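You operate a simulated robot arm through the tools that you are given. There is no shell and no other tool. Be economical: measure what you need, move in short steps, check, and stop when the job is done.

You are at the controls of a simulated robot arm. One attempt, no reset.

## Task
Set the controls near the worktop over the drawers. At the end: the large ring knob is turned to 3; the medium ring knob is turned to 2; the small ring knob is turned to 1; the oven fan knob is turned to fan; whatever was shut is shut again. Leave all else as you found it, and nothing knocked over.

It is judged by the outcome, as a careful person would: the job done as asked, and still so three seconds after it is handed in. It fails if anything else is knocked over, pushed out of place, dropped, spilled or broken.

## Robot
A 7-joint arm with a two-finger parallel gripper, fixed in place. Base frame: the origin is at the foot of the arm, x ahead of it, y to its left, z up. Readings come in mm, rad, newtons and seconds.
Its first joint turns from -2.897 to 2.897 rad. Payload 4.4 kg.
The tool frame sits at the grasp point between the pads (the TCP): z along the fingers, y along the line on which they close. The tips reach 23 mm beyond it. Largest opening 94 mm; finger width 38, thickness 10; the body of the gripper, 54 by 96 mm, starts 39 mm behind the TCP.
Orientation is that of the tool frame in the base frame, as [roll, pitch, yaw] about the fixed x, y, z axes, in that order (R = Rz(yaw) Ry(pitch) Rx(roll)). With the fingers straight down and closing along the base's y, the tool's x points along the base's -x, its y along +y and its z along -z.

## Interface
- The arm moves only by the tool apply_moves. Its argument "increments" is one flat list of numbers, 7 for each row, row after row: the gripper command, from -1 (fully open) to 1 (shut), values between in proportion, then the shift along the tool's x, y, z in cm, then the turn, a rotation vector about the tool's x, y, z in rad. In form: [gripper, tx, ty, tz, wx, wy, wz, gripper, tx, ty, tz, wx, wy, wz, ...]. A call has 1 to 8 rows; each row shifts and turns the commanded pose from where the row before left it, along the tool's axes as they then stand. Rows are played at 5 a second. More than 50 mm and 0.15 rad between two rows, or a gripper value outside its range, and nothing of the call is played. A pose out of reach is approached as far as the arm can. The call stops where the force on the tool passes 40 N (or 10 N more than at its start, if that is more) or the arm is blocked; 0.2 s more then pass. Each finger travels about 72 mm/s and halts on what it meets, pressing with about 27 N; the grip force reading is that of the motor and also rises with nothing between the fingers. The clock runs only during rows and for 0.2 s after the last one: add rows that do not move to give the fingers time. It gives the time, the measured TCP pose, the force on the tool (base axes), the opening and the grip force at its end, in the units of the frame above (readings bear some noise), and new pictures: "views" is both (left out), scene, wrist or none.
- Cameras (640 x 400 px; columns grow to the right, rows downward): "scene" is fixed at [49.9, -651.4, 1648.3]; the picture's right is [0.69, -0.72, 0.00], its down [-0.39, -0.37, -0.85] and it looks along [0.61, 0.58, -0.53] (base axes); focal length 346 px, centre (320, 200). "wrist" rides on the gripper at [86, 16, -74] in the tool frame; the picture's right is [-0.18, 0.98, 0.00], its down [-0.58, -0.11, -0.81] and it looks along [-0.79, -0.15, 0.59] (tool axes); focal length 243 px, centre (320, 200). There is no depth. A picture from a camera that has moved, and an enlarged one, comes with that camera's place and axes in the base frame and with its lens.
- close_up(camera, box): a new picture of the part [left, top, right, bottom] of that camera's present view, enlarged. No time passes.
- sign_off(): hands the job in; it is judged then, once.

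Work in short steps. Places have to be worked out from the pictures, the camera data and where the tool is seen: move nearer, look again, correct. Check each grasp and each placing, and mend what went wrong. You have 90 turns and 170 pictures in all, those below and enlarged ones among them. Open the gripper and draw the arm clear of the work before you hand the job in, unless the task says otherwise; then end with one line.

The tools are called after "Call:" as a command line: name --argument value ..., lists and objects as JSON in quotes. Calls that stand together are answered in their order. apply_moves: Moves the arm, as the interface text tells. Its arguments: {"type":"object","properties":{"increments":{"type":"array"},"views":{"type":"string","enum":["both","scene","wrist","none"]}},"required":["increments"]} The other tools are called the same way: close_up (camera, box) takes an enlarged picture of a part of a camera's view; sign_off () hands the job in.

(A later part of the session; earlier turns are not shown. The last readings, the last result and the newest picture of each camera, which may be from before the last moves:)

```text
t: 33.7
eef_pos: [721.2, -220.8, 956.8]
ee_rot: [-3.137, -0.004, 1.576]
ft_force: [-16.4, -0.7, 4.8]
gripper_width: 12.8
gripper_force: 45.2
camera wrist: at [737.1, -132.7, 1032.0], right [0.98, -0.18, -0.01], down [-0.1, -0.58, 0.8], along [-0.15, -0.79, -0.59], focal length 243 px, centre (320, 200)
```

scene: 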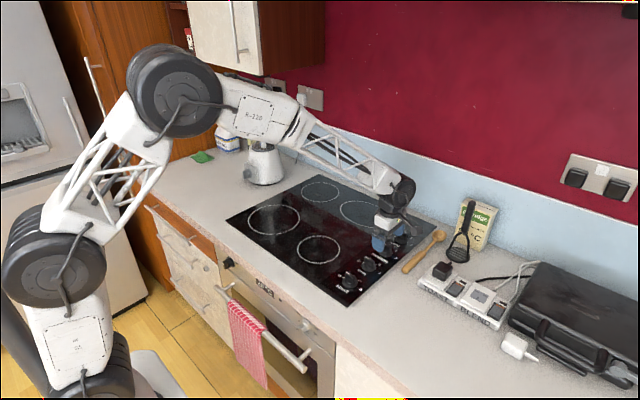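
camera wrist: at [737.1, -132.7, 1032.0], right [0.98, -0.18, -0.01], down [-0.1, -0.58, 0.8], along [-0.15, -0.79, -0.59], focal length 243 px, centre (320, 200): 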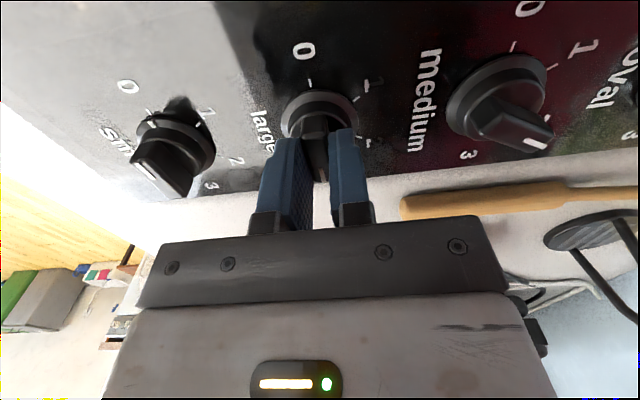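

Turned a full 180° and clamped square. Releasing, rising, shifting over the small knob, and checking the large.

Call:
apply_moves --increments '[0, 0, 0, 0, 0, 0, 0, 0, 0, 0, 0, 0, 0, 0, 0, 0, 0, -3, 0, 0, 0, 0, 0, 0, -4, 0, 0, 0, 0, 0, -4.5, 0, 0, 0, 0, 0, 0, -4.5, 0, 0, 0, 0, 0, 0, 0, 0, 0, 0, 0]' --views "none"

Call:
close_up --camera "scene" --box '[322, 220, 418, 300]'

Call:
apply_moves --increments '[0, 0, 0, 0, 0, 0, -0.1496, 0, 0, 0, 0, 0, 0, -0.1496, 0, 0, 0, 0, 0, 0, -0.1496, 0, 0, 0, 0, 0, 0, -0.1496, 0, 0, 0, 0, 0, 0, -0.1496, 0, 0, 0, 0, 0, 0, -0.1496, 0, 0, 0, 0, 0, 0, -0.1496, 0, 0, 0, 0, 0, 0, -0.1496]' --views "none"

Call:
apply_moves --increments '[0, 0, 0, 0, 0, 0, -0.1496, 0, 0, 0, 0, 0, 0, -0.1496, 0, 0, 0, 0, 0, 0, -0.1496, 0, 0, 0, 0, 0, 0, -0.1496, 0, 0, 0, 0, 0, 0, -0.1496, 0, 0, 0, 0, 0, 0, -0.1496, 0, 0, 0, 0, 0, 0, -0.1496, 0, 0, 0, 0, 0, 0, -0.1496]' --views "none"

Call:
apply_moves --increments '[0, 0, 0, 0, 0, 0, -0.1496, 0, 0, 0, 0, 0, 0, -0.1496, 0, 0, 0, 0, 0, 0, -0.1496, 0, 0, 0, 0, 0, 0, -0.1496, 0, 0, 0, 0, 0, 0, -0.1496, 0, 0, 0, 0, 0, 0, 0]' --views "wrist"

```text
t: 35.3
eef_pos: [630.1, -222.1, 1027.9]
ee_rot: [-3.137, -0.004, 1.574]
ft_force: [-0.3, -0.3, 0.5]
gripper_width: 46.9
gripper_force: 0.0
```

```text
5.00 times, centred on (370, 260) of scene
camera zoom: at [49.9, -651.4, 1648.3], right [0.69, -0.72, 0.0], down [-0.39, -0.37, -0.85], along [0.61, 0.58, -0.53], focal length 1731 px, centre (70, -100)
```

zoom: 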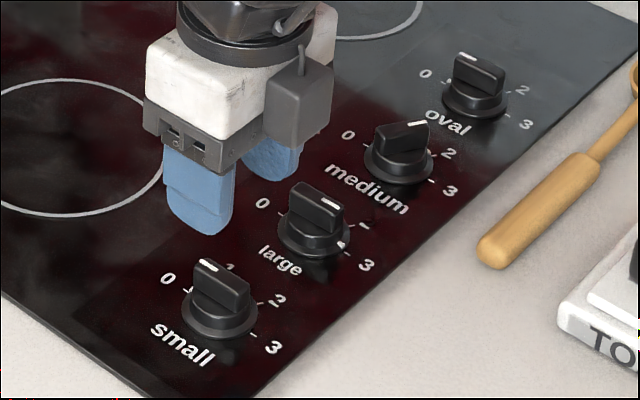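

```text
t: 37.1
eef_pos: [629.9, -219.9, 1029.0]
ee_rot: [3.14, -0.005, 2.772]
ft_force: [-0.9, -0.7, 0.2]
gripper_width: 46.9
gripper_force: 0.0
```

```text
t: 38.9
eef_pos: [629.5, -218.8, 1027.2]
ee_rot: [3.137, -0.001, -2.311]
ft_force: [0.4, 0.7, -0.6]
gripper_width: 47.2
gripper_force: 0.0
```

```text
t: 40.3
eef_pos: [629.3, -219.3, 1028.0]
ee_rot: [3.135, 0.004, -1.565]
ft_force: [-0.3, -0.9, 0.2]
gripper_width: 47.3
gripper_force: 0.1
camera wrist: at [614.9, -305.9, 1102.0], right [-0.98, 0.18, 0.01], down [0.11, 0.58, 0.81], along [0.14, 0.8, -0.59], focal length 243 px, centre (320, 200)
```

wrist: 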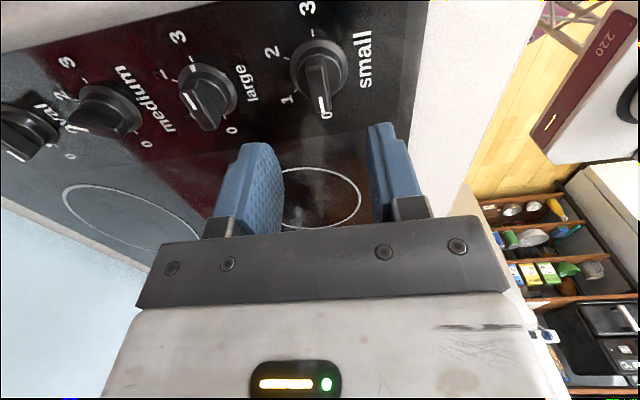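

Large reads 3 and medium 2. Lowering toward the small knob.

Call:
apply_moves --increments '[0, 0, 0, 3, 0, 0, 0.006, 0, 0, 0, 2.8, 0, 0, 0, 0, 0, 0, 0, 0, 0, 0]' --views "wrist"

Call:
close_up --camera "wrist" --box '[224, 60, 416, 220]'

```text
t: 41.1
eef_pos: [631.0, -220.1, 968.3]
ee_rot: [3.138, 0.005, -1.573]
ft_force: [0.4, -0.4, -0.1]
gripper_width: 47.2
gripper_force: 0.0
camera wrist: at [614.8, -306.3, 1043.6], right [-0.98, 0.19, 0.0], down [0.11, 0.58, 0.81], along [0.15, 0.79, -0.59], focal length 243 px, centre (320, 200)
```

wrist: 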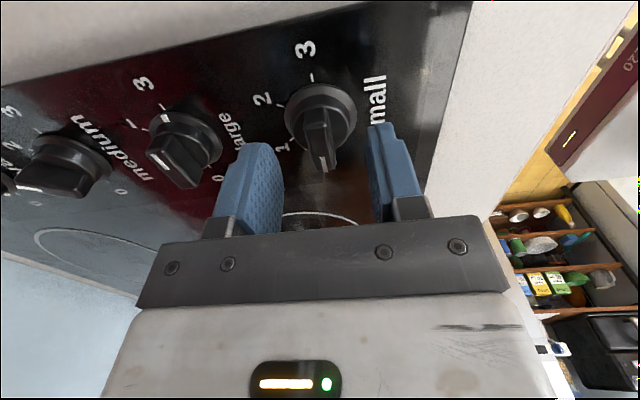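

```text
2.50 times, centred on (320, 140) of wrist
camera zoom: at [614.8, -306.3, 1043.6], right [-0.98, 0.19, 0.0], down [0.11, 0.58, 0.81], along [0.15, 0.79, -0.59], focal length 606 px, centre (320, 350)
```

zoom: 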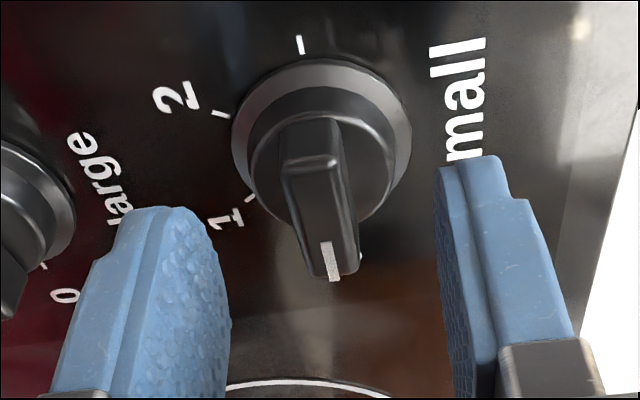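

Well centred. Lower, close loosely, and turn 60°.

Call:
apply_moves --increments '[0, 0, 0, 0.6, 0, 0, 0, 0, 0, 0, 0.55, 0, 0, 0, 0.5, 0, 0, 0, 0, 0, 0, 0.7, 0, 0, 0, 0, 0, 0, 0.7, 0, 0, 0, 0, 0, 0]' --views "none"

Call:
apply_moves --increments '[0.7, 0, 0, 0, 0, 0, 0.131, 0.7, 0, 0, 0, 0, 0, 0.131, 0.7, 0, 0, 0, 0, 0, 0.131, 0.7, 0, 0, 0, 0, 0, 0.131, 0.7, 0, 0, 0, 0, 0, 0.131, 0.7, 0, 0, 0, 0, 0, 0.131, 0.7, 0, 0, 0, 0, 0, 0.131, 0.7, 0, 0, 0, 0, 0, 0.131]' --views "none"

```text
t: 42.3
eef_pos: [631.1, -218.9, 956.6]
ee_rot: [3.136, 0.004, -1.572]
ft_force: [-0.3, -0.8, -0.5]
gripper_width: 14.1
gripper_force: 0.1
```

```text
t: 44.1
eef_pos: [630.6, -219.0, 957.3]
ee_rot: [3.138, -0.002, -2.623]
ft_force: [-0.3, 1.7, 0.9]
gripper_width: 14.9
gripper_force: 1.6
```

Now clamp to square it at yaw −2.62, then release, rise, and check.

Call:
apply_moves --increments '[0.8, 0, 0, 0, 0, 0, 0, 0.85, 0, 0, 0, 0, 0, 0, 0.85, 0, 0, 0, 0, 0, 0]' --views "none"

Call:
apply_moves --increments '[0, 0, 0, 0, 0, 0, 0, 0, 0, 0, 0, 0, 0, 0, 0, 0, 0, -3, 0, 0, 0, 0, 0, 0, -4, 0, 0, 0, 0, 0, 0, -4, 0, 0, 0, 0, 3, 0, 0, 0, 0, 0, 0, 3, 0, 0, 0, 0, 0, 0, 0, 0, 0, 0, 0, 0]' --views "both"

Call:
close_up --camera "scene" --box '[322, 220, 418, 300]'

```text
t: 44.9
eef_pos: [629.5, -219.0, 956.9]
ee_rot: [3.137, -0.003, -2.62]
ft_force: [-6.7, 15.7, 4.8]
gripper_width: 14.9
gripper_force: 8.9
```

```text
t: 46.7
eef_pos: [577.6, -249.4, 1067.5]
ee_rot: [3.137, -0.003, -2.623]
ft_force: [-0.2, -0.8, 0.1]
gripper_width: 47.1
gripper_force: 0.0
camera wrist: at [495.5, -278.4, 1143.0], right [-0.33, 0.94, 0.01], down [0.56, 0.19, 0.8], along [0.76, 0.27, -0.59], focal length 243 px, centre (320, 200)
```

scene: 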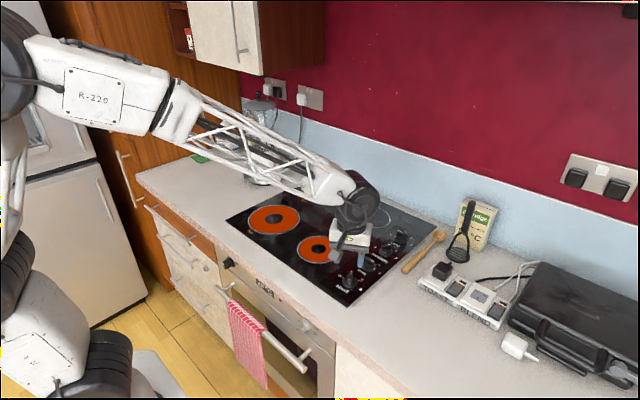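
wrist: 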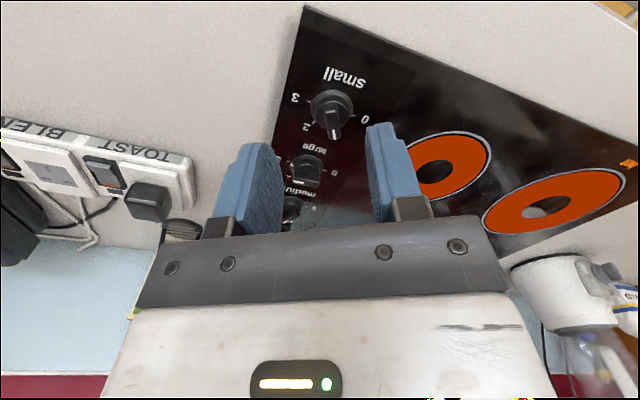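

```text
5.00 times, centred on (370, 260) of scene
camera zoom: at [49.9, -651.4, 1648.3], right [0.69, -0.72, 0.0], down [-0.39, -0.37, -0.85], along [0.61, 0.58, -0.53], focal length 1731 px, centre (70, -100)
```

zoom: 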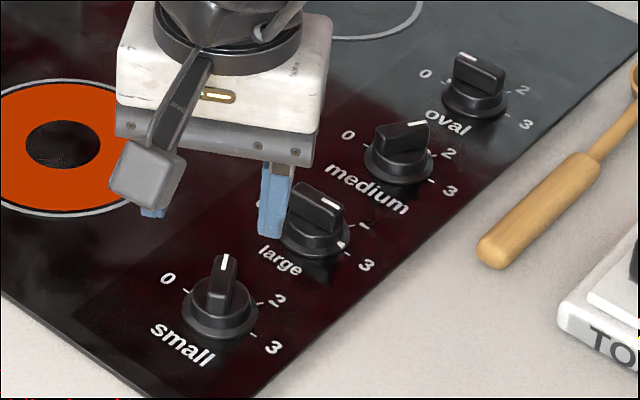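

The rings light up. Checking the small and other knobs' exact angles close up.

Call:
close_up --camera "wrist" --box '[280, 60, 376, 150]'

Call:
close_up --camera "scene" --box '[335, 268, 367, 298]'

```text
4.44 times, centred on (328, 105) of wrist
camera zoom: at [495.5, -278.4, 1143.0], right [-0.33, 0.94, 0.01], down [0.56, 0.19, 0.8], along [0.76, 0.27, -0.59], focal length 1078 px, centre (284, 622)
```

zoom: 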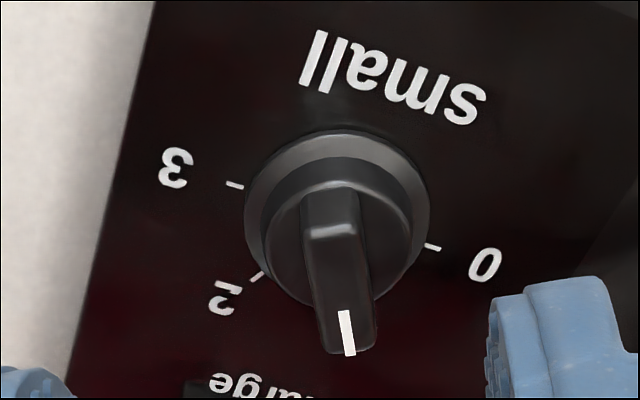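

```text
13.33 times, centred on (351, 283) of scene
camera zoom: at [49.9, -651.4, 1648.3], right [0.69, -0.72, 0.0], down [-0.39, -0.37, -0.85], along [0.61, 0.58, -0.53], focal length 4616 px, centre (-93, -907)
```

zoom: 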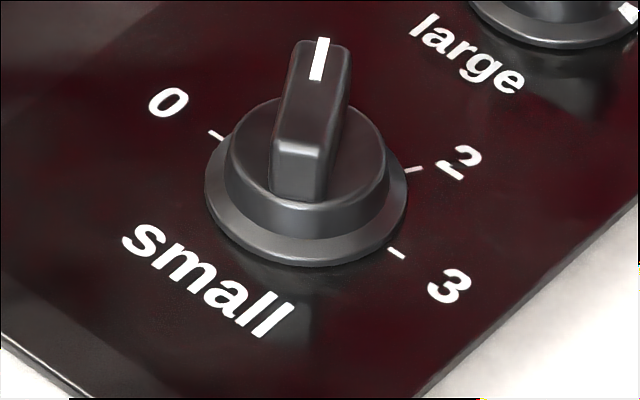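

All three hob knobs check out (small at 30.6° against 30° nominal). Now the oven fan knob: given the true counter height its ray puts it near (480,200,820). Taking a closer look.

Call:
close_up --camera "scene" --box '[212, 248, 260, 278]'

Call:
close_up --camera "scene" --box '[200, 240, 328, 380]'

```text
13.33 times, centred on (236, 263) of scene
camera zoom: at [49.9, -651.4, 1648.3], right [0.69, -0.72, 0.0], down [-0.39, -0.37, -0.85], along [0.61, 0.58, -0.53], focal length 4616 px, centre (1440, -640)
```

zoom: 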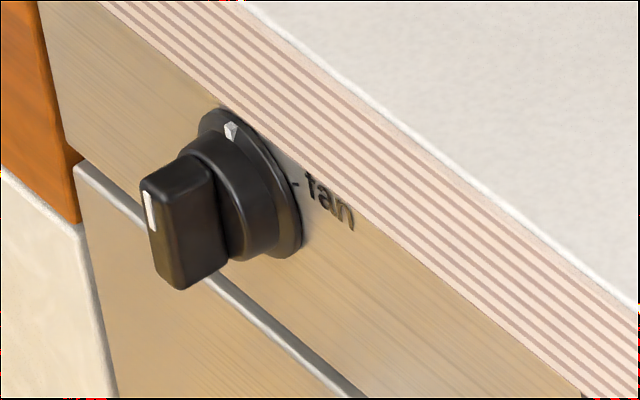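

```text
2.86 times, centred on (264, 310) of scene
camera zoom: at [49.9, -651.4, 1648.3], right [0.69, -0.72, 0.0], down [-0.39, -0.37, -0.85], along [0.61, 0.58, -0.53], focal length 989 px, centre (480, -114)
```

zoom: 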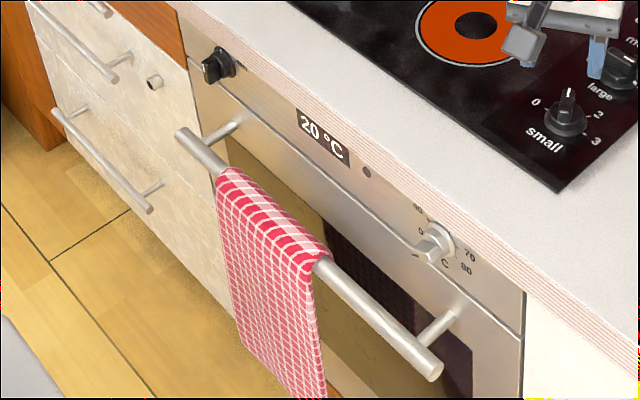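

The fan knob's bar is vertical (pointer up) and the "fan" tick is ~60° clockwise; its axis is around y≈187, z≈828, on a panel at x≈486. I'll turn to yaw π, move across high up, then tilt the tool to point forward.

Call:
apply_moves --increments '[0, 0, 0, -1, 0, 0, 0.13, 0, 0, 0, -1, 0, 0, 0.13, 0, 0, 0, -1, 0, 0, 0.13, 0, 0, 0, 0, 0, 0, 0.129, 0, 2.5, 4, 0, 0, 0, 0, 0, 2.5, 4, 0, 0, 0, 0, 0, 2.5, 4, 0, 0, 0, 0, 0, 2.5, 4, 0, 0, 0, 0]' --views "none"

Call:
apply_moves --increments '[0, 2.5, 4, 0, 0, 0, 0, 0, 2.5, 4, 0, 0, 0, 0, 0, 2.5, 4, 0, 0, 0, 0, 0, 2.5, 4, 0, 0, 0, 0, 0, 2.5, 4, 0, 0, 0, 0, 0, 2.3, 4, 0, 0, 0, 0, 0, 0, 3.6, 0, 0, 0, 0, 0, 0, 0, 0, 0, 0, 0]' --views "both"

```text
t: 48.5
eef_pos: [480.8, -89.7, 1099.0]
ee_rot: [3.138, -0.004, 3.141]
ft_force: [-1.0, -0.1, 0.0]
gripper_width: 46.8
gripper_force: 0.1
```

```text
t: 50.3
eef_pos: [329.4, 184.7, 1101.0]
ee_rot: [3.138, -0.005, 3.139]
ft_force: [0.5, 0.3, 0.1]
gripper_width: 47.0
gripper_force: 0.1
camera wrist: at [243.7, 201.7, 1176.8], right [0.18, 0.98, 0.0], down [0.59, -0.11, 0.8], along [0.79, -0.15, -0.6], focal length 243 px, centre (320, 200)
```

scene: 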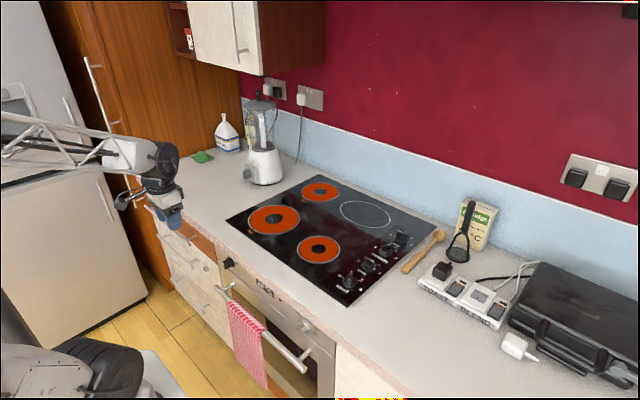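
wrist: 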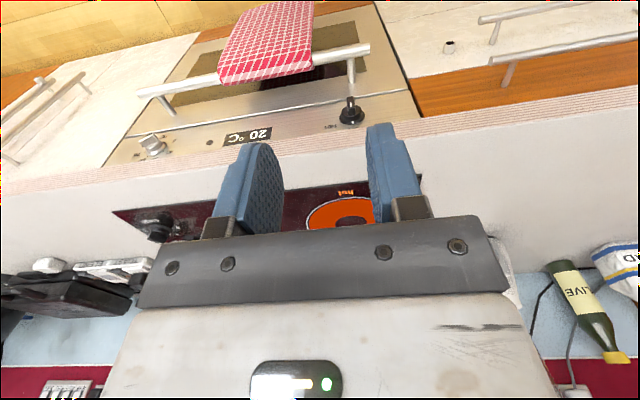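

All three rings are lit. Triangulation gives the fan knob base at ≈(493,206,811). Now tilting the tool to point forward.

Call:
apply_moves --increments '[0, 0, 0, 0, 0, -0.143, 0, 0, 0, 0, 0, 0, -0.143, 0, 0, 0, 0, 0, 0, -0.143, 0, 0, 0, 0, 0, 0, -0.143, 0, 0, 0, 0, 0, 0, -0.143, 0, 0, 0, 0, 0, 0, -0.143, 0]' --views "none"

Call:
apply_moves --increments '[0, 0, 0, 0, 0, -0.143, 0, 0, 0, 0, 0, 0, -0.143, 0, 0, 0, 0, 0, 0, -0.143, 0, 0, 0, 0, 0, 0, -0.143, 0, 0, 0, 0, 0, 0, -0.141, 0, 0, 0, 0, 0, 0, 0, 0]' --views "both"

```text
t: 51.7
eef_pos: [329.7, 185.4, 1100.7]
ee_rot: [3.135, 0.855, 3.138]
ft_force: [0.1, -0.4, -0.2]
gripper_width: 47.1
gripper_force: 0.0
```

```text
t: 53.1
eef_pos: [329.0, 185.9, 1101.6]
ee_rot: [2.294, 1.566, 2.297]
ft_force: [0.1, 1.4, -1.1]
gripper_width: 46.9
gripper_force: 0.0
camera wrist: at [255.8, 203.2, 1015.2], right [0.0, 0.98, 0.19], down [-0.8, -0.11, 0.58], along [0.59, -0.15, 0.79], focal length 243 px, centre (320, 200)
```

scene: 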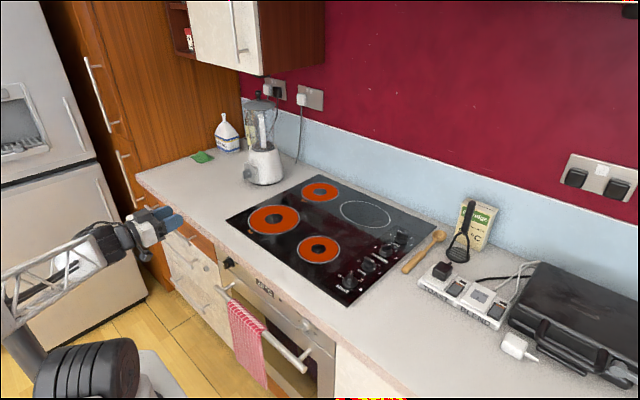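
wrist: 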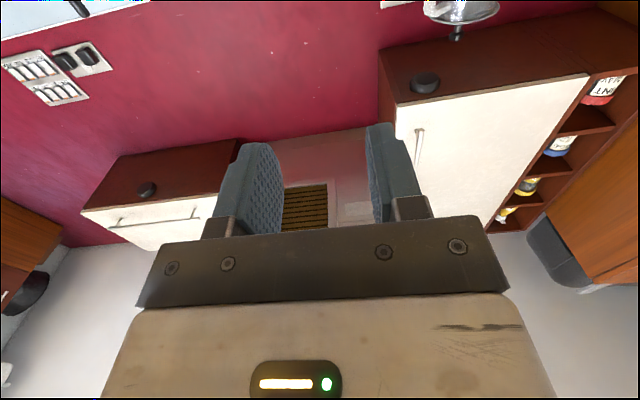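

Pose reached, with the tool pointing along +x. Going down to knob height while well clear of the front.

Call:
apply_moves --increments '[0, 4, 0, 0, 0, 0, 0, 0, 4, 1, 0, 0, 0, 0, 0, 4, 1, 0, 0, 0, 0, 0, 4, 0, 0, 0, 0, 0, 0, 4, 0, 0, 0, 0, 0, 0, 4, 0, 0, 0, 0, 0, 0, 3, 0, 0, 0, 0, 0, 0, 0, 0, 0, 0, 0, 0]' --views "both"

```text
t: 54.9
eef_pos: [329.4, 205.8, 831.8]
ee_rot: [2.43, 1.564, 2.431]
ft_force: [-0.6, 0.6, -0.9]
gripper_width: 47.1
gripper_force: 0.1
camera wrist: at [254.7, 223.3, 745.0], right [0.0, 0.98, 0.19], down [-0.8, -0.11, 0.58], along [0.6, -0.15, 0.79], focal length 243 px, centre (320, 200)
```

scene: 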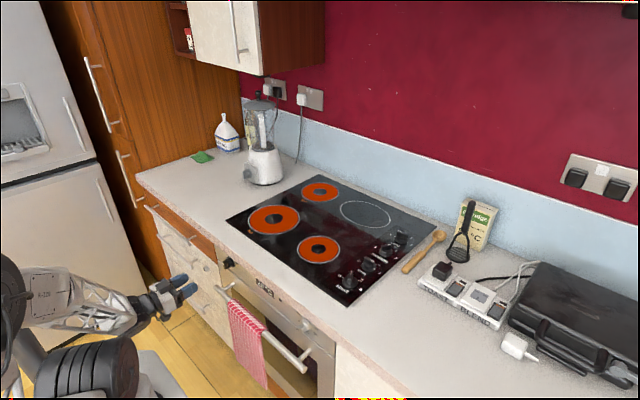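
wrist: 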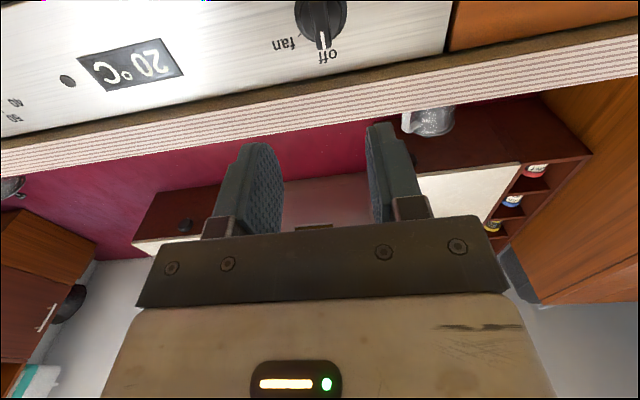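

The dial shows "off" at the top and "fan". Zooming in to measure.

Call:
close_up --camera "wrist" --box '[260, 0, 372, 70]'

```text
5.71 times, centred on (316, 35) of wrist
camera zoom: at [254.7, 223.3, 745.0], right [0.0, 0.98, 0.19], down [-0.8, -0.11, 0.58], along [0.6, -0.15, 0.79], focal length 1386 px, centre (343, 1143)
```

zoom: 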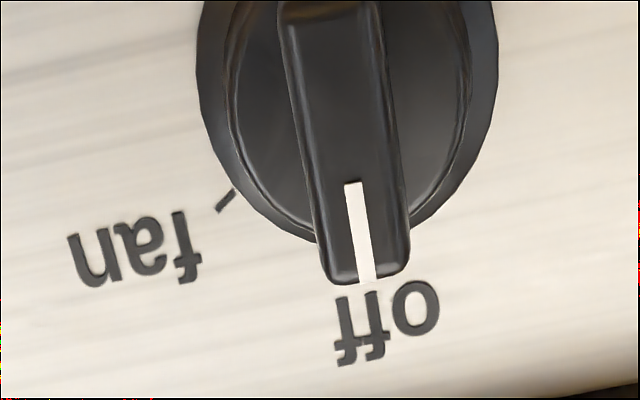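

The fan tick is 45–60° clockwise; I need a frontal view to measure it. I'll tip the tool down 0.92 rad so the camera looks straight at the panel.

Call:
apply_moves --increments '[-1, 0, 0, 0, 0, 0.15, 0, -1, 0, 0, 0, 0, 0.15, 0, -1, 0, 0, 0, 0, 0.15, 0, -1, 0, 0, 0, 0, 0.15, 0, -1, 0, 0, 0, 0, 0.15, 0, -1, 0, 0, 0, 0, 0.15, 0, -1, 0, 0, 0, 0, 0.03, 0]' --views "wrist"

Call:
close_up --camera "wrist" --box '[270, 160, 382, 230]'

```text
t: 56.5
eef_pos: [329.3, 207.3, 830.5]
ee_rot: [3.136, 0.634, 3.139]
ft_force: [-0.3, -0.2, -1.1]
gripper_width: 93.8
gripper_force: 0.0
camera wrist: at [215.6, 223.6, 840.0], right [0.15, 0.98, 0.11], down [-0.01, -0.11, 0.99], along [0.99, -0.15, -0.01], focal length 243 px, centre (320, 200)
```

wrist: 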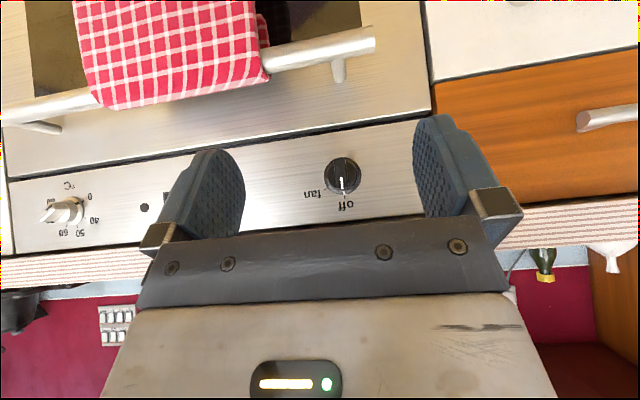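

```text
5.71 times, centred on (326, 195) of wrist
camera zoom: at [215.6, 223.6, 840.0], right [0.15, 0.98, 0.11], down [-0.01, -0.11, 0.99], along [0.99, -0.15, -0.01], focal length 1386 px, centre (286, 229)
```

zoom: 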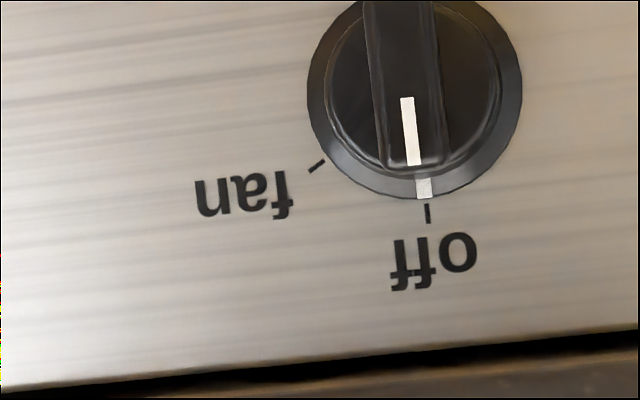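

The measured fan tick is at 60° clockwise; the knob axis is at y≈210, z≈813. Restoring the forward orientation and approaching to x≈420.

Call:
apply_moves --increments '[0, 0, 0, 0, 0, -0.15, 0, 0, 0, 0, 0, 0, -0.15, 0, 0, 0, 0, 0, 0, -0.15, 0, 0, 0, 0, 0, 0, -0.15, 0, 0, 0, 0, 0, 0, -0.15, 0, 0, 0, 0, 0, 0, -0.15, 0, 0, 0, 0, 0, 0, -0.03, 0]' --views "none"

Call:
apply_moves --increments '[0, 1.75, 0.35, 0, 0, 0, 0, 0, 0, 0, 3, 0, 0, 0, 0, 0, 0, 3, 0, 0, 0, 0, 0, 0, 3, 0, 0, 0, 0, 0, 0, 0, 0, 0, 0]' --views "both"

Call:
close_up --camera "wrist" --box '[224, 60, 416, 220]'

Call:
close_up --camera "scene" --box '[160, 240, 272, 330]'

```text
t: 58.1
eef_pos: [327.1, 206.1, 830.6]
ee_rot: [2.151, 1.565, 2.151]
ft_force: [0.9, 0.1, -0.9]
gripper_width: 47.0
gripper_force: 0.1
```

```text
t: 59.3
eef_pos: [420.6, 210.5, 814.3]
ee_rot: [2.503, 1.561, 2.501]
ft_force: [0.0, 0.0, -0.6]
gripper_width: 46.9
gripper_force: 0.0
camera wrist: at [345.7, 227.5, 728.3], right [0.0, 0.98, 0.19], down [-0.8, -0.11, 0.59], along [0.6, -0.15, 0.79], focal length 243 px, centre (320, 200)
```

scene: 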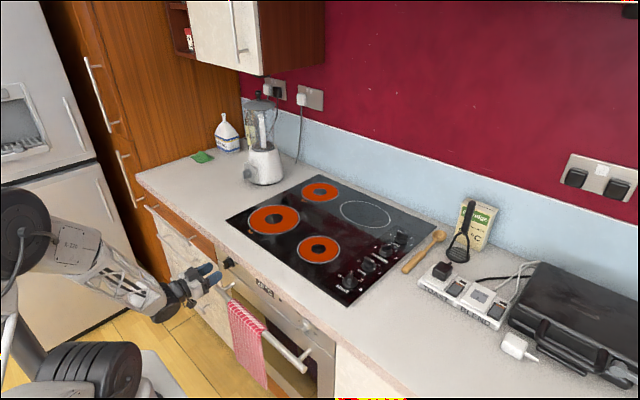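
wrist: 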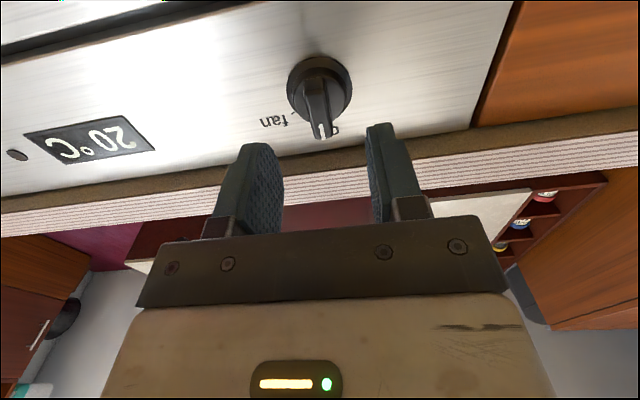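

```text
2.50 times, centred on (320, 140) of wrist
camera zoom: at [345.7, 227.5, 728.3], right [0.0, 0.98, 0.19], down [-0.8, -0.11, 0.59], along [0.6, -0.15, 0.79], focal length 606 px, centre (320, 350)
```

zoom: 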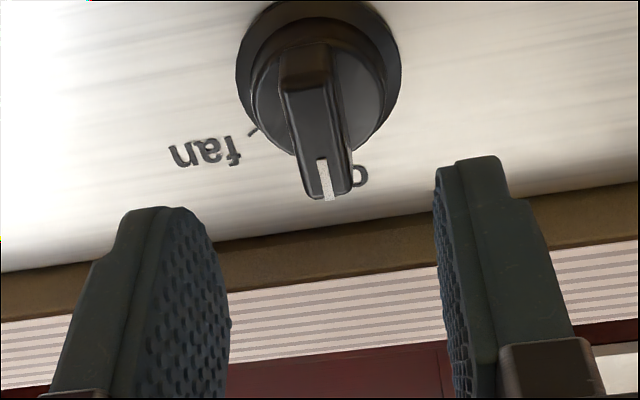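

```text
4.44 times, centred on (216, 285) of scene
camera zoom: at [49.9, -651.4, 1648.3], right [0.69, -0.72, 0.0], down [-0.39, -0.37, -0.85], along [0.61, 0.58, -0.53], focal length 1538 px, centre (782, -178)
```

zoom: 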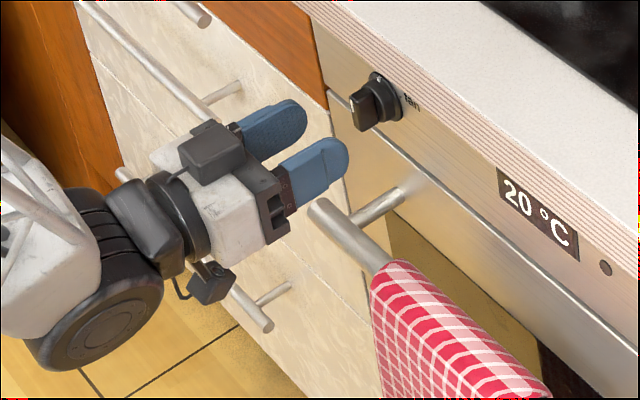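

Triangulation: knob front face x≈470, axis (y 210, z 813), handle end (442,252,698), clear of the camera housing. Advancing to TCP x≈458 with the fingers straddling the bar.

Call:
apply_moves --increments '[0, 0.1, 0, 1.5, 0, 0, 0, 0, 0, 0, 1.2, 0, 0, 0, 0, 0, 0, 1, 0, 0, 0, 0, 0, 0, 0, 0, 0, 0]' --views "none"

Call:
close_up --camera "wrist" --box '[224, 60, 416, 220]'

Call:
close_up --camera "scene" --box '[176, 240, 272, 310]'

```text
t: 60.3
eef_pos: [456.6, 209.9, 811.1]
ee_rot: [2.459, 1.564, 2.458]
ft_force: [0.0, -0.4, -0.3]
gripper_width: 47.0
gripper_force: 0.0
```

```text
2.50 times, centred on (320, 140) of wrist
camera zoom: at [381.7, 227.2, 726.5], right [0.0, 0.98, 0.19], down [-0.8, -0.11, 0.58], along [0.6, -0.15, 0.79], focal length 606 px, centre (320, 350)
```

zoom: 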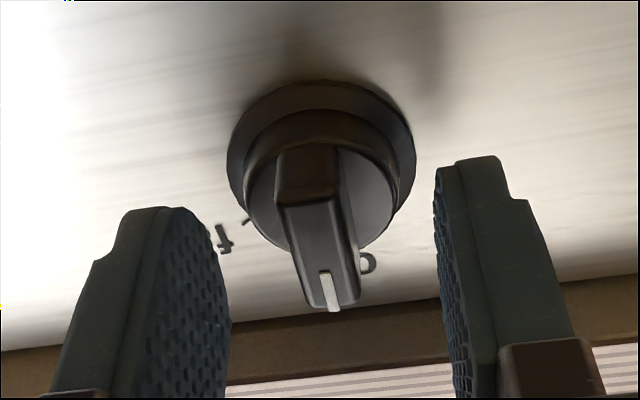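

```text
5.71 times, centred on (224, 275) of scene
camera zoom: at [49.9, -651.4, 1648.3], right [0.69, -0.72, 0.0], down [-0.39, -0.37, -0.85], along [0.61, 0.58, -0.53], focal length 1978 px, centre (869, -229)
```

zoom: 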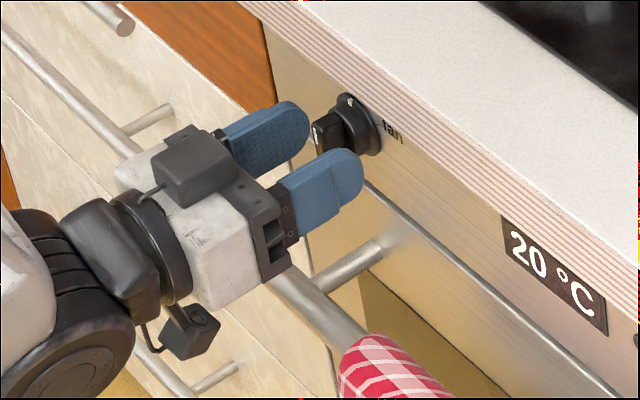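

The alignment matches the successful hob grips. Closing loosely.

Call:
apply_moves --increments '[0.5, 0, 0, 0.1, 0, 0, 0, 0.7, 0, 0, 0, 0, 0, 0, 0.7, 0, 0, 0, 0, 0, 0, 0.75, 0, 0, 0, 0, 0, 0]' --views "none"

Call:
close_up --camera "wrist" --box '[224, 60, 416, 220]'

```text
t: 61.3
eef_pos: [456.8, 209.4, 812.6]
ee_rot: [2.464, 1.563, 2.464]
ft_force: [2.1, -3.3, 0.7]
gripper_width: 13.5
gripper_force: 1.6
```

```text
2.50 times, centred on (320, 140) of wrist
camera zoom: at [383.0, 227.5, 726.5], right [0.0, 0.98, 0.19], down [-0.8, -0.11, 0.58], along [0.6, -0.15, 0.79], focal length 606 px, centre (320, 350)
```

zoom: 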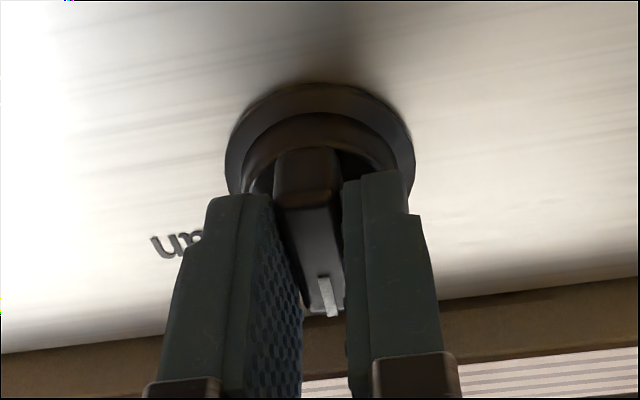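

Good grip on the bar. Turning +60° clockwise about the tool axis with a loose hold.

Call:
apply_moves --increments '[0.7, 0, 0, 0, 0, 0, 0.131, 0.7, 0, 0, 0, 0, 0, 0.131, 0.7, 0, 0, 0, 0, 0, 0.131, 0.7, 0, 0, 0, 0, 0, 0.131, 0.7, 0, 0, 0, 0, 0, 0.131, 0.7, 0, 0, 0, 0, 0, 0.131, 0.7, 0, 0, 0, 0, 0, 0.131, 0.7, 0, 0, 0, 0, 0, 0.131]' --views "both"

```text
t: 63.1
eef_pos: [385.6, 280.1, 997.5]
ee_rot: [1.64, 0.713, 1.582]
ft_force: [0.8, -0.2, 0.4]
gripper_width: 14.3
gripper_force: 0.0
out of reach, approached as far as the arm can: row 2, 3, 4, 5, 6, 7, 8
camera wrist: at [311.4, 358.5, 957.6], right [0.06, 0.5, 0.86], down [-0.81, -0.48, 0.34], along [0.59, -0.72, 0.38], focal length 243 px, centre (320, 200)
```

scene: 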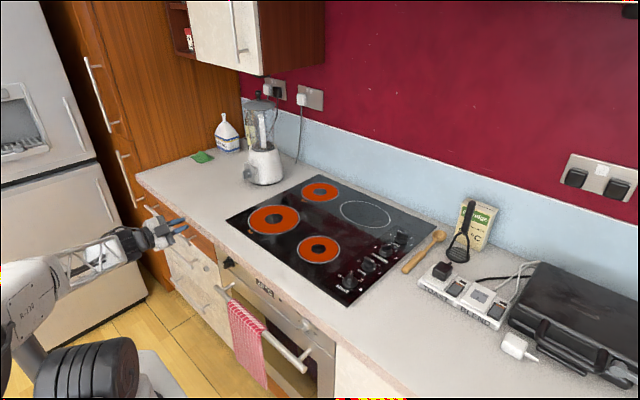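
wrist: 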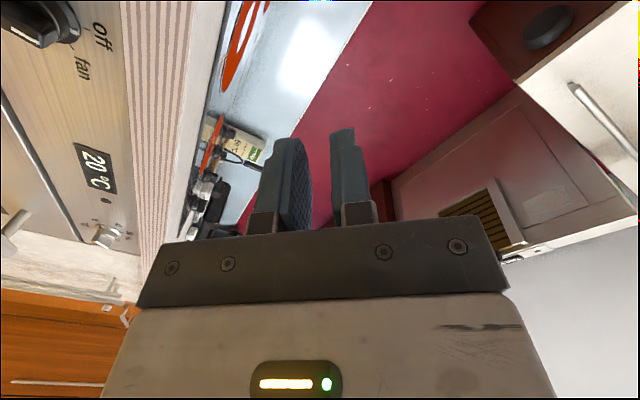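

The turn became unreachable and the arm slid off the knob upward. Checking the state of the knob and surroundings.

Call:
close_up --camera "scene" --box '[196, 240, 292, 310]'

Call:
close_up --camera "wrist" --box '[0, 0, 128, 80]'

```text
5.71 times, centred on (244, 275) of scene
camera zoom: at [49.9, -651.4, 1648.3], right [0.69, -0.72, 0.0], down [-0.39, -0.37, -0.85], along [0.61, 0.58, -0.53], focal length 1978 px, centre (754, -229)
```

zoom: 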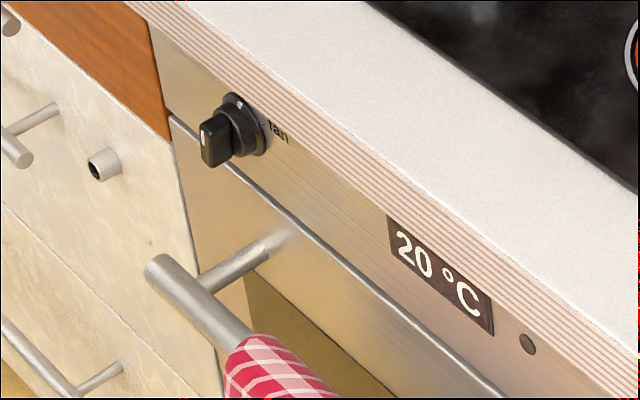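

```text
5.00 times, centred on (64, 40) of wrist
camera zoom: at [311.4, 358.5, 957.6], right [0.06, 0.5, 0.86], down [-0.81, -0.48, 0.34], along [0.59, -0.72, 0.38], focal length 1213 px, centre (1600, 1000)
```

zoom: 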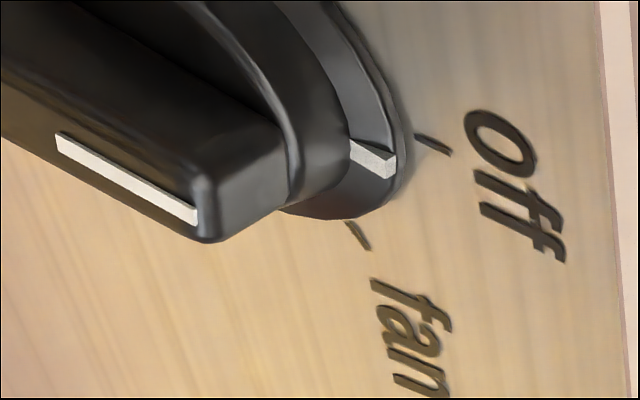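

The knob turned about 15–20° and nothing is damaged; the twisted pose isn't reachable low down. I'll back off, restore the reachable forward pose, and finish by pushing the bar sideways with closed fingers. First a small retreat, to see where the command stands.

Call:
apply_moves --increments '[1, 0, 0, -3, 0, 0, 0, 1, 0, 0, -3, 0, 0, 0, 1, 0, 0, 0, 0, 0, 0]' --views "none"

```text
t: 63.9
eef_pos: [323.9, 285.4, 1012.9]
ee_rot: [1.608, 0.685, 1.575]
ft_force: [-0.7, -0.4, 0.5]
gripper_width: 0.1
gripper_force: 27.3
out of reach, approached as far as the arm can: row 1
```

The command follows the reached pose. Rotating back to upright (−0.885 rad).

Call:
apply_moves --increments '[1, 0, 0, 0, 0, 0, -0.1475, 1, 0, 0, 0, 0, 0, -0.1475, 1, 0, 0, 0, 0, 0, -0.1475, 1, 0, 0, 0, 0, 0, -0.1475, 1, 0, 0, 0, 0, 0, -0.1475, 1, 0, 0, 0, 0, 0, -0.1475, 1, 0, 0, 0, 0, 0, 0]' --views "wrist"

```text
t: 65.5
eef_pos: [323.1, 285.9, 1011.4]
ee_rot: [3.082, 1.543, 3.062]
ft_force: [0.5, 0.4, -0.3]
gripper_width: 0.1
gripper_force: 26.9
camera wrist: at [247.4, 304.6, 927.6], right [0.02, 0.98, 0.19], down [-0.79, -0.1, 0.6], along [0.61, -0.16, 0.78], focal length 243 px, centre (320, 200)
```

wrist: 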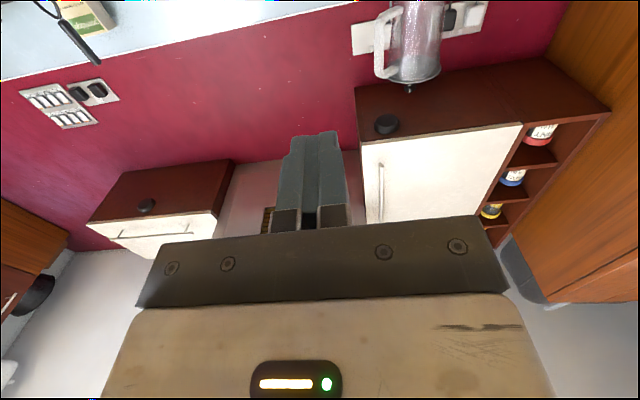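

Back to forward-facing with fingers closed. Moving to (400, 236, 841): just left of and above the bar, still clear of the panel.

Call:
apply_moves --increments '[1, 0, 0, 0, -0.02, -0.028, 0, 1, 4.3, -1.2, 0, 0, 0, 0, 1, 4.3, -1.2, 0, 0, 0, 0, 1, 4.3, -1.3, 0, 0, 0, 0, 1, 4.1, -1.3, 0, 0, 0, 0, 1, 0, 0, 4, 0, 0, 0, 1, 0, 0, 3.7, 0, 0, 0, 1, 0, 0, 0, 0, 0, 0]' --views "wrist"

Call:
close_up --camera "scene" --box '[176, 240, 272, 310]'

```text
t: 67.3
eef_pos: [400.2, 236.3, 842.4]
ee_rot: [1.595, 1.567, 1.599]
ft_force: [0.0, 0.3, -0.3]
gripper_width: 0.0
gripper_force: 27.4
camera wrist: at [326.9, 252.3, 756.4], right [0.0, 0.98, 0.19], down [-0.81, -0.11, 0.58], along [0.59, -0.15, 0.79], focal length 243 px, centre (320, 200)
```

wrist: 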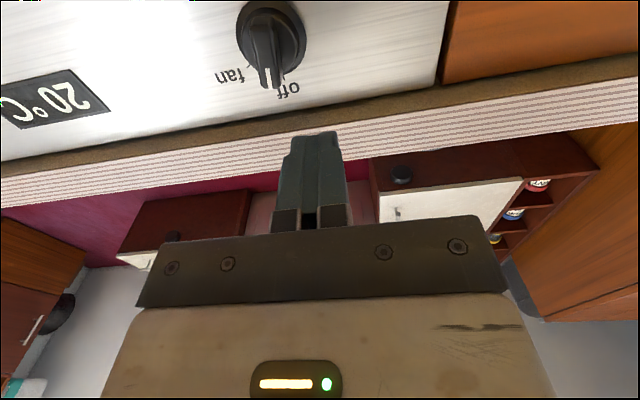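

```text
5.71 times, centred on (224, 275) of scene
camera zoom: at [49.9, -651.4, 1648.3], right [0.69, -0.72, 0.0], down [-0.39, -0.37, -0.85], along [0.61, 0.58, -0.53], focal length 1978 px, centre (869, -229)
```

zoom: 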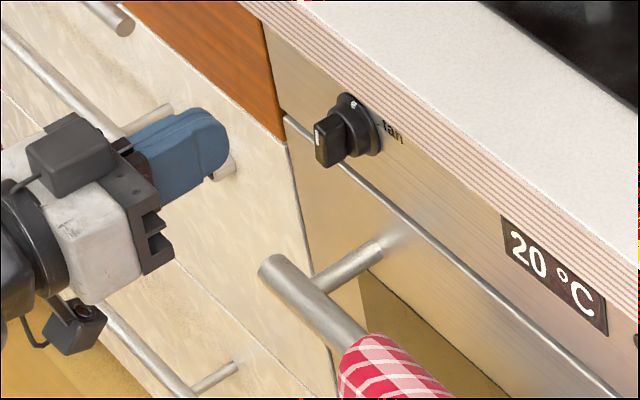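

Advancing beside the bar to x≈454 (tips ~7 mm past the bar's front face), slightly lower.

Call:
apply_moves --increments '[1, 0.4, 0, 2, 0, 0, 0, 1, 0, 0, 2, 0, 0, 0, 1, 0, 0, 1.4, 0, 0, 0, 1, 0, 0, 0, 0, 0, 0]' --views "none"

Call:
close_up --camera "wrist" --box '[200, 40, 392, 200]'

Call:
close_up --camera "scene" --box '[200, 246, 248, 276]'

```text
t: 68.3
eef_pos: [454.5, 236.5, 836.7]
ee_rot: [1.575, 1.567, 1.578]
ft_force: [-0.3, 0.6, -0.4]
gripper_width: 0.2
gripper_force: 27.0
```

```text
2.50 times, centred on (296, 120) of wrist
camera zoom: at [381.1, 253.7, 751.6], right [0.0, 0.98, 0.19], down [-0.81, -0.11, 0.58], along [0.59, -0.15, 0.79], focal length 606 px, centre (380, 400)
```

zoom: 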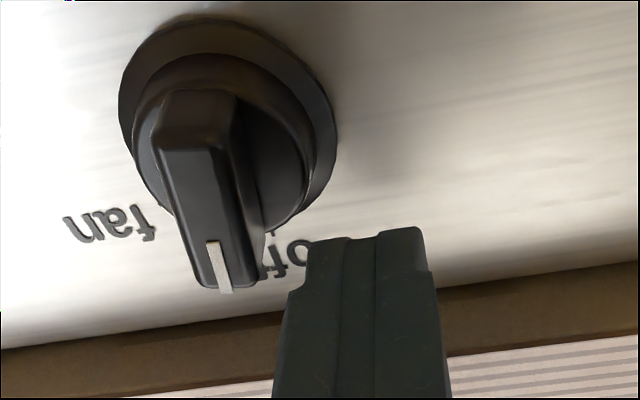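

```text
13.33 times, centred on (224, 261) of scene
camera zoom: at [49.9, -651.4, 1648.3], right [0.69, -0.72, 0.0], down [-0.39, -0.37, -0.85], along [0.61, 0.58, -0.53], focal length 4616 px, centre (1600, -613)
```

zoom: 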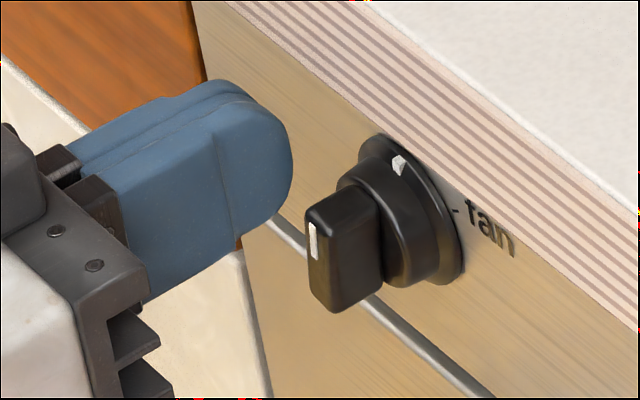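

The fingertips are well rounded; raising 2.5 mm and pushing toward −y, first to y≈218, then looking.

Call:
apply_moves --increments '[1, -0.25, 0, 0, 0, 0, 0, 1, 0, -0.8, 0, 0, 0, 0, 1, 0, -0.5, 0, 0, 0, 0, 1, 0, -0.5, 0, 0, 0, 0, 1, 0, 0, 0, 0, 0, 0]' --views "none"

Call:
close_up --camera "wrist" --box '[200, 40, 392, 200]'

Call:
close_up --camera "scene" --box '[200, 246, 248, 276]'

```text
t: 69.5
eef_pos: [453.5, 218.4, 840.2]
ee_rot: [1.363, 1.565, 1.366]
ft_force: [2.7, -1.0, 12.4]
gripper_width: 0.0
gripper_force: 27.1
```

```text
2.50 times, centred on (296, 120) of wrist
camera zoom: at [380.3, 235.9, 753.8], right [0.0, 0.98, 0.19], down [-0.81, -0.11, 0.58], along [0.59, -0.15, 0.79], focal length 606 px, centre (380, 400)
```

zoom: 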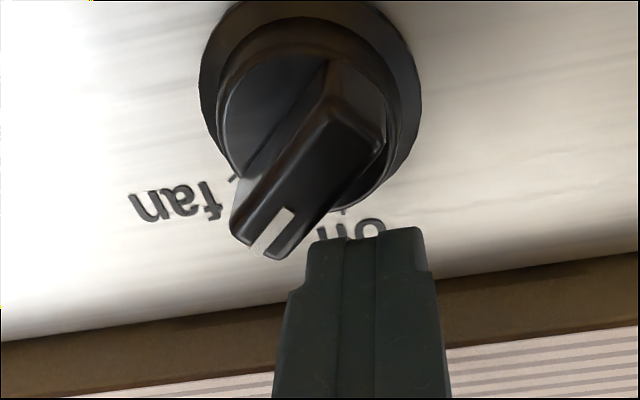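

```text
13.33 times, centred on (224, 261) of scene
camera zoom: at [49.9, -651.4, 1648.3], right [0.69, -0.72, 0.0], down [-0.39, -0.37, -0.85], along [0.61, 0.58, -0.53], focal length 4616 px, centre (1600, -613)
```

zoom: 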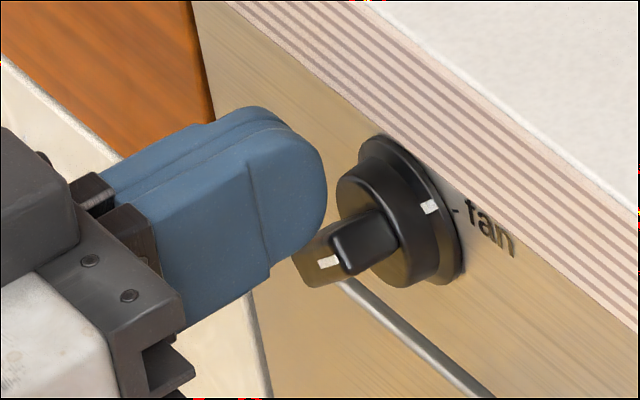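

Works well; the pointer is at ~45-50°. Pushing 2.5 mm more.

Call:
apply_moves --increments '[1, 0, -0.15, 0, 0, 0, 0, 1, 0, -0.1, 0, 0, 0, 0, 1, 0, 0, 0, 0, 0, 0]' --views "none"

Call:
close_up --camera "wrist" --box '[200, 40, 392, 200]'

Call:
close_up --camera "scene" --box '[216, 250, 248, 270]'

```text
t: 70.3
eef_pos: [453.1, 216.8, 839.8]
ee_rot: [1.705, 1.566, 1.708]
ft_force: [-3.2, 15.5, 4.5]
gripper_width: 0.3
gripper_force: 26.6
```

```text
2.50 times, centred on (296, 120) of wrist
camera zoom: at [380.2, 233.7, 753.9], right [0.0, 0.98, 0.19], down [-0.81, -0.11, 0.58], along [0.59, -0.15, 0.79], focal length 606 px, centre (380, 400)
```

zoom: 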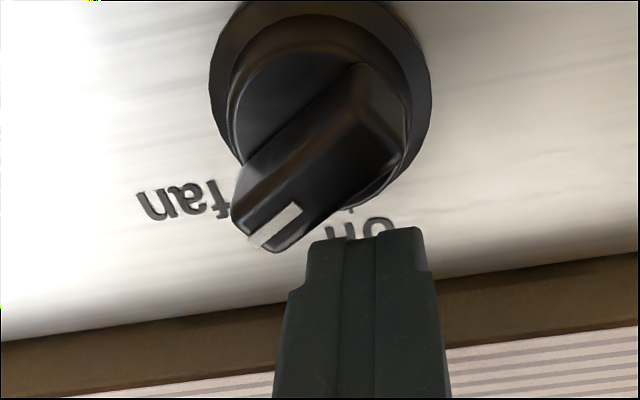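

```text
16.00 times, centred on (232, 260) of scene
camera zoom: at [49.9, -651.4, 1648.3], right [0.69, -0.72, 0.0], down [-0.39, -0.37, -0.85], along [0.61, 0.58, -0.53], focal length 5539 px, centre (1728, -760)
```

zoom: 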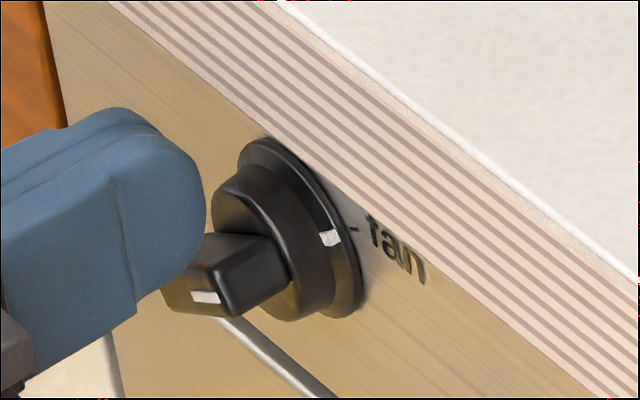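

The pointer is near the fan tick. Backing off and taking the frontal view to measure.

Call:
apply_moves --increments '[1, 0, 1, 0, 0, 0, 0, 1, 0, 1, -2, 0, 0, 0, 1, 0, 0, -4, 0, 0, 0, 1, 0, 0, -4, 0, 0, 0, 1, 0, 0, -2.5, 0, 0, 0]' --views "none"

Call:
apply_moves --increments '[1, 0, 0, 0, 0, 0.15, 0, 1, 0, 0, 0, 0, 0.15, 0, 1, 0, 0, 0, 0, 0.15, 0, 1, 0, 0, 0, 0, 0.15, 0, 1, 0, 0, 0, 0, 0.15, 0, 1, 0, 0, 0, 0, 0.15, 0, 1, 0, 0, 0, 0, 0.03, 0]' --views "wrist"

```text
t: 71.5
eef_pos: [328.1, 236.6, 839.3]
ee_rot: [1.701, 1.567, 1.704]
ft_force: [-0.6, 0.2, 0.1]
gripper_width: 0.2
gripper_force: 27.0
```

```text
t: 73.1
eef_pos: [328.5, 236.1, 840.4]
ee_rot: [3.135, 0.639, 3.142]
ft_force: [0.2, 0.0, 0.7]
gripper_width: 0.0
gripper_force: 27.4
camera wrist: at [216.1, 252.6, 848.5], right [0.15, 0.98, 0.11], down [-0.01, -0.11, 0.99], along [0.99, -0.15, 0.0], focal length 243 px, centre (320, 200)
```

wrist: 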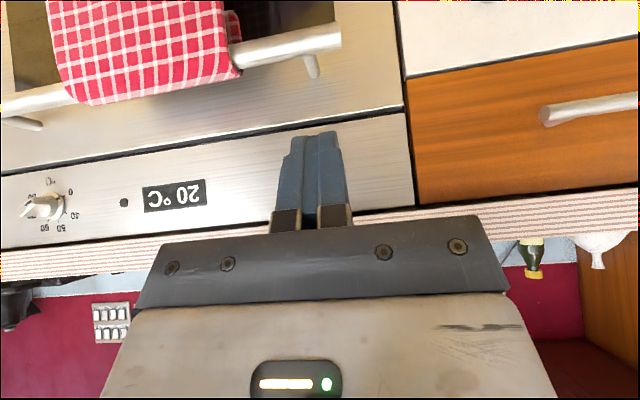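

Fingers hide the knob; opening them to see it.

Call:
apply_moves --increments '[-1, 0, -1.5, 0, 0, 0, 0, -1, 0, -1.5, 0, 0, 0, 0, -1, 0, 0, 0, 0, 0, 0, -1, 0, 0, 0, 0, 0, 0]' --views "none"

Call:
close_up --camera "wrist" --box '[280, 150, 392, 220]'

```text
t: 74.1
eef_pos: [328.9, 206.5, 840.2]
ee_rot: [3.137, 0.642, 3.14]
ft_force: [-0.9, -0.2, -0.5]
gripper_width: 94.1
gripper_force: 0.1
```

```text
5.71 times, centred on (336, 185) of wrist
camera zoom: at [216.0, 223.0, 848.8], right [0.15, 0.98, 0.11], down [-0.02, -0.11, 0.99], along [0.99, -0.15, 0.0], focal length 1386 px, centre (229, 286)
```

zoom: 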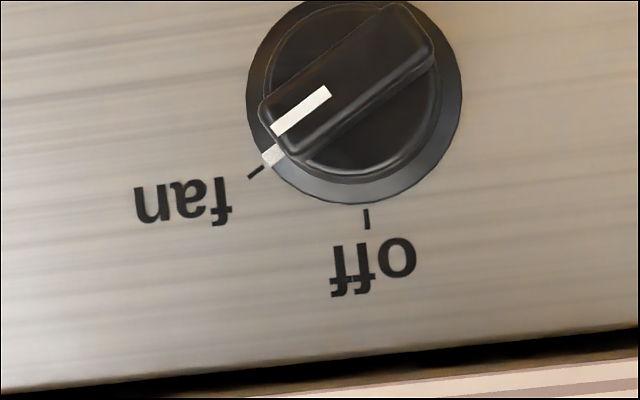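

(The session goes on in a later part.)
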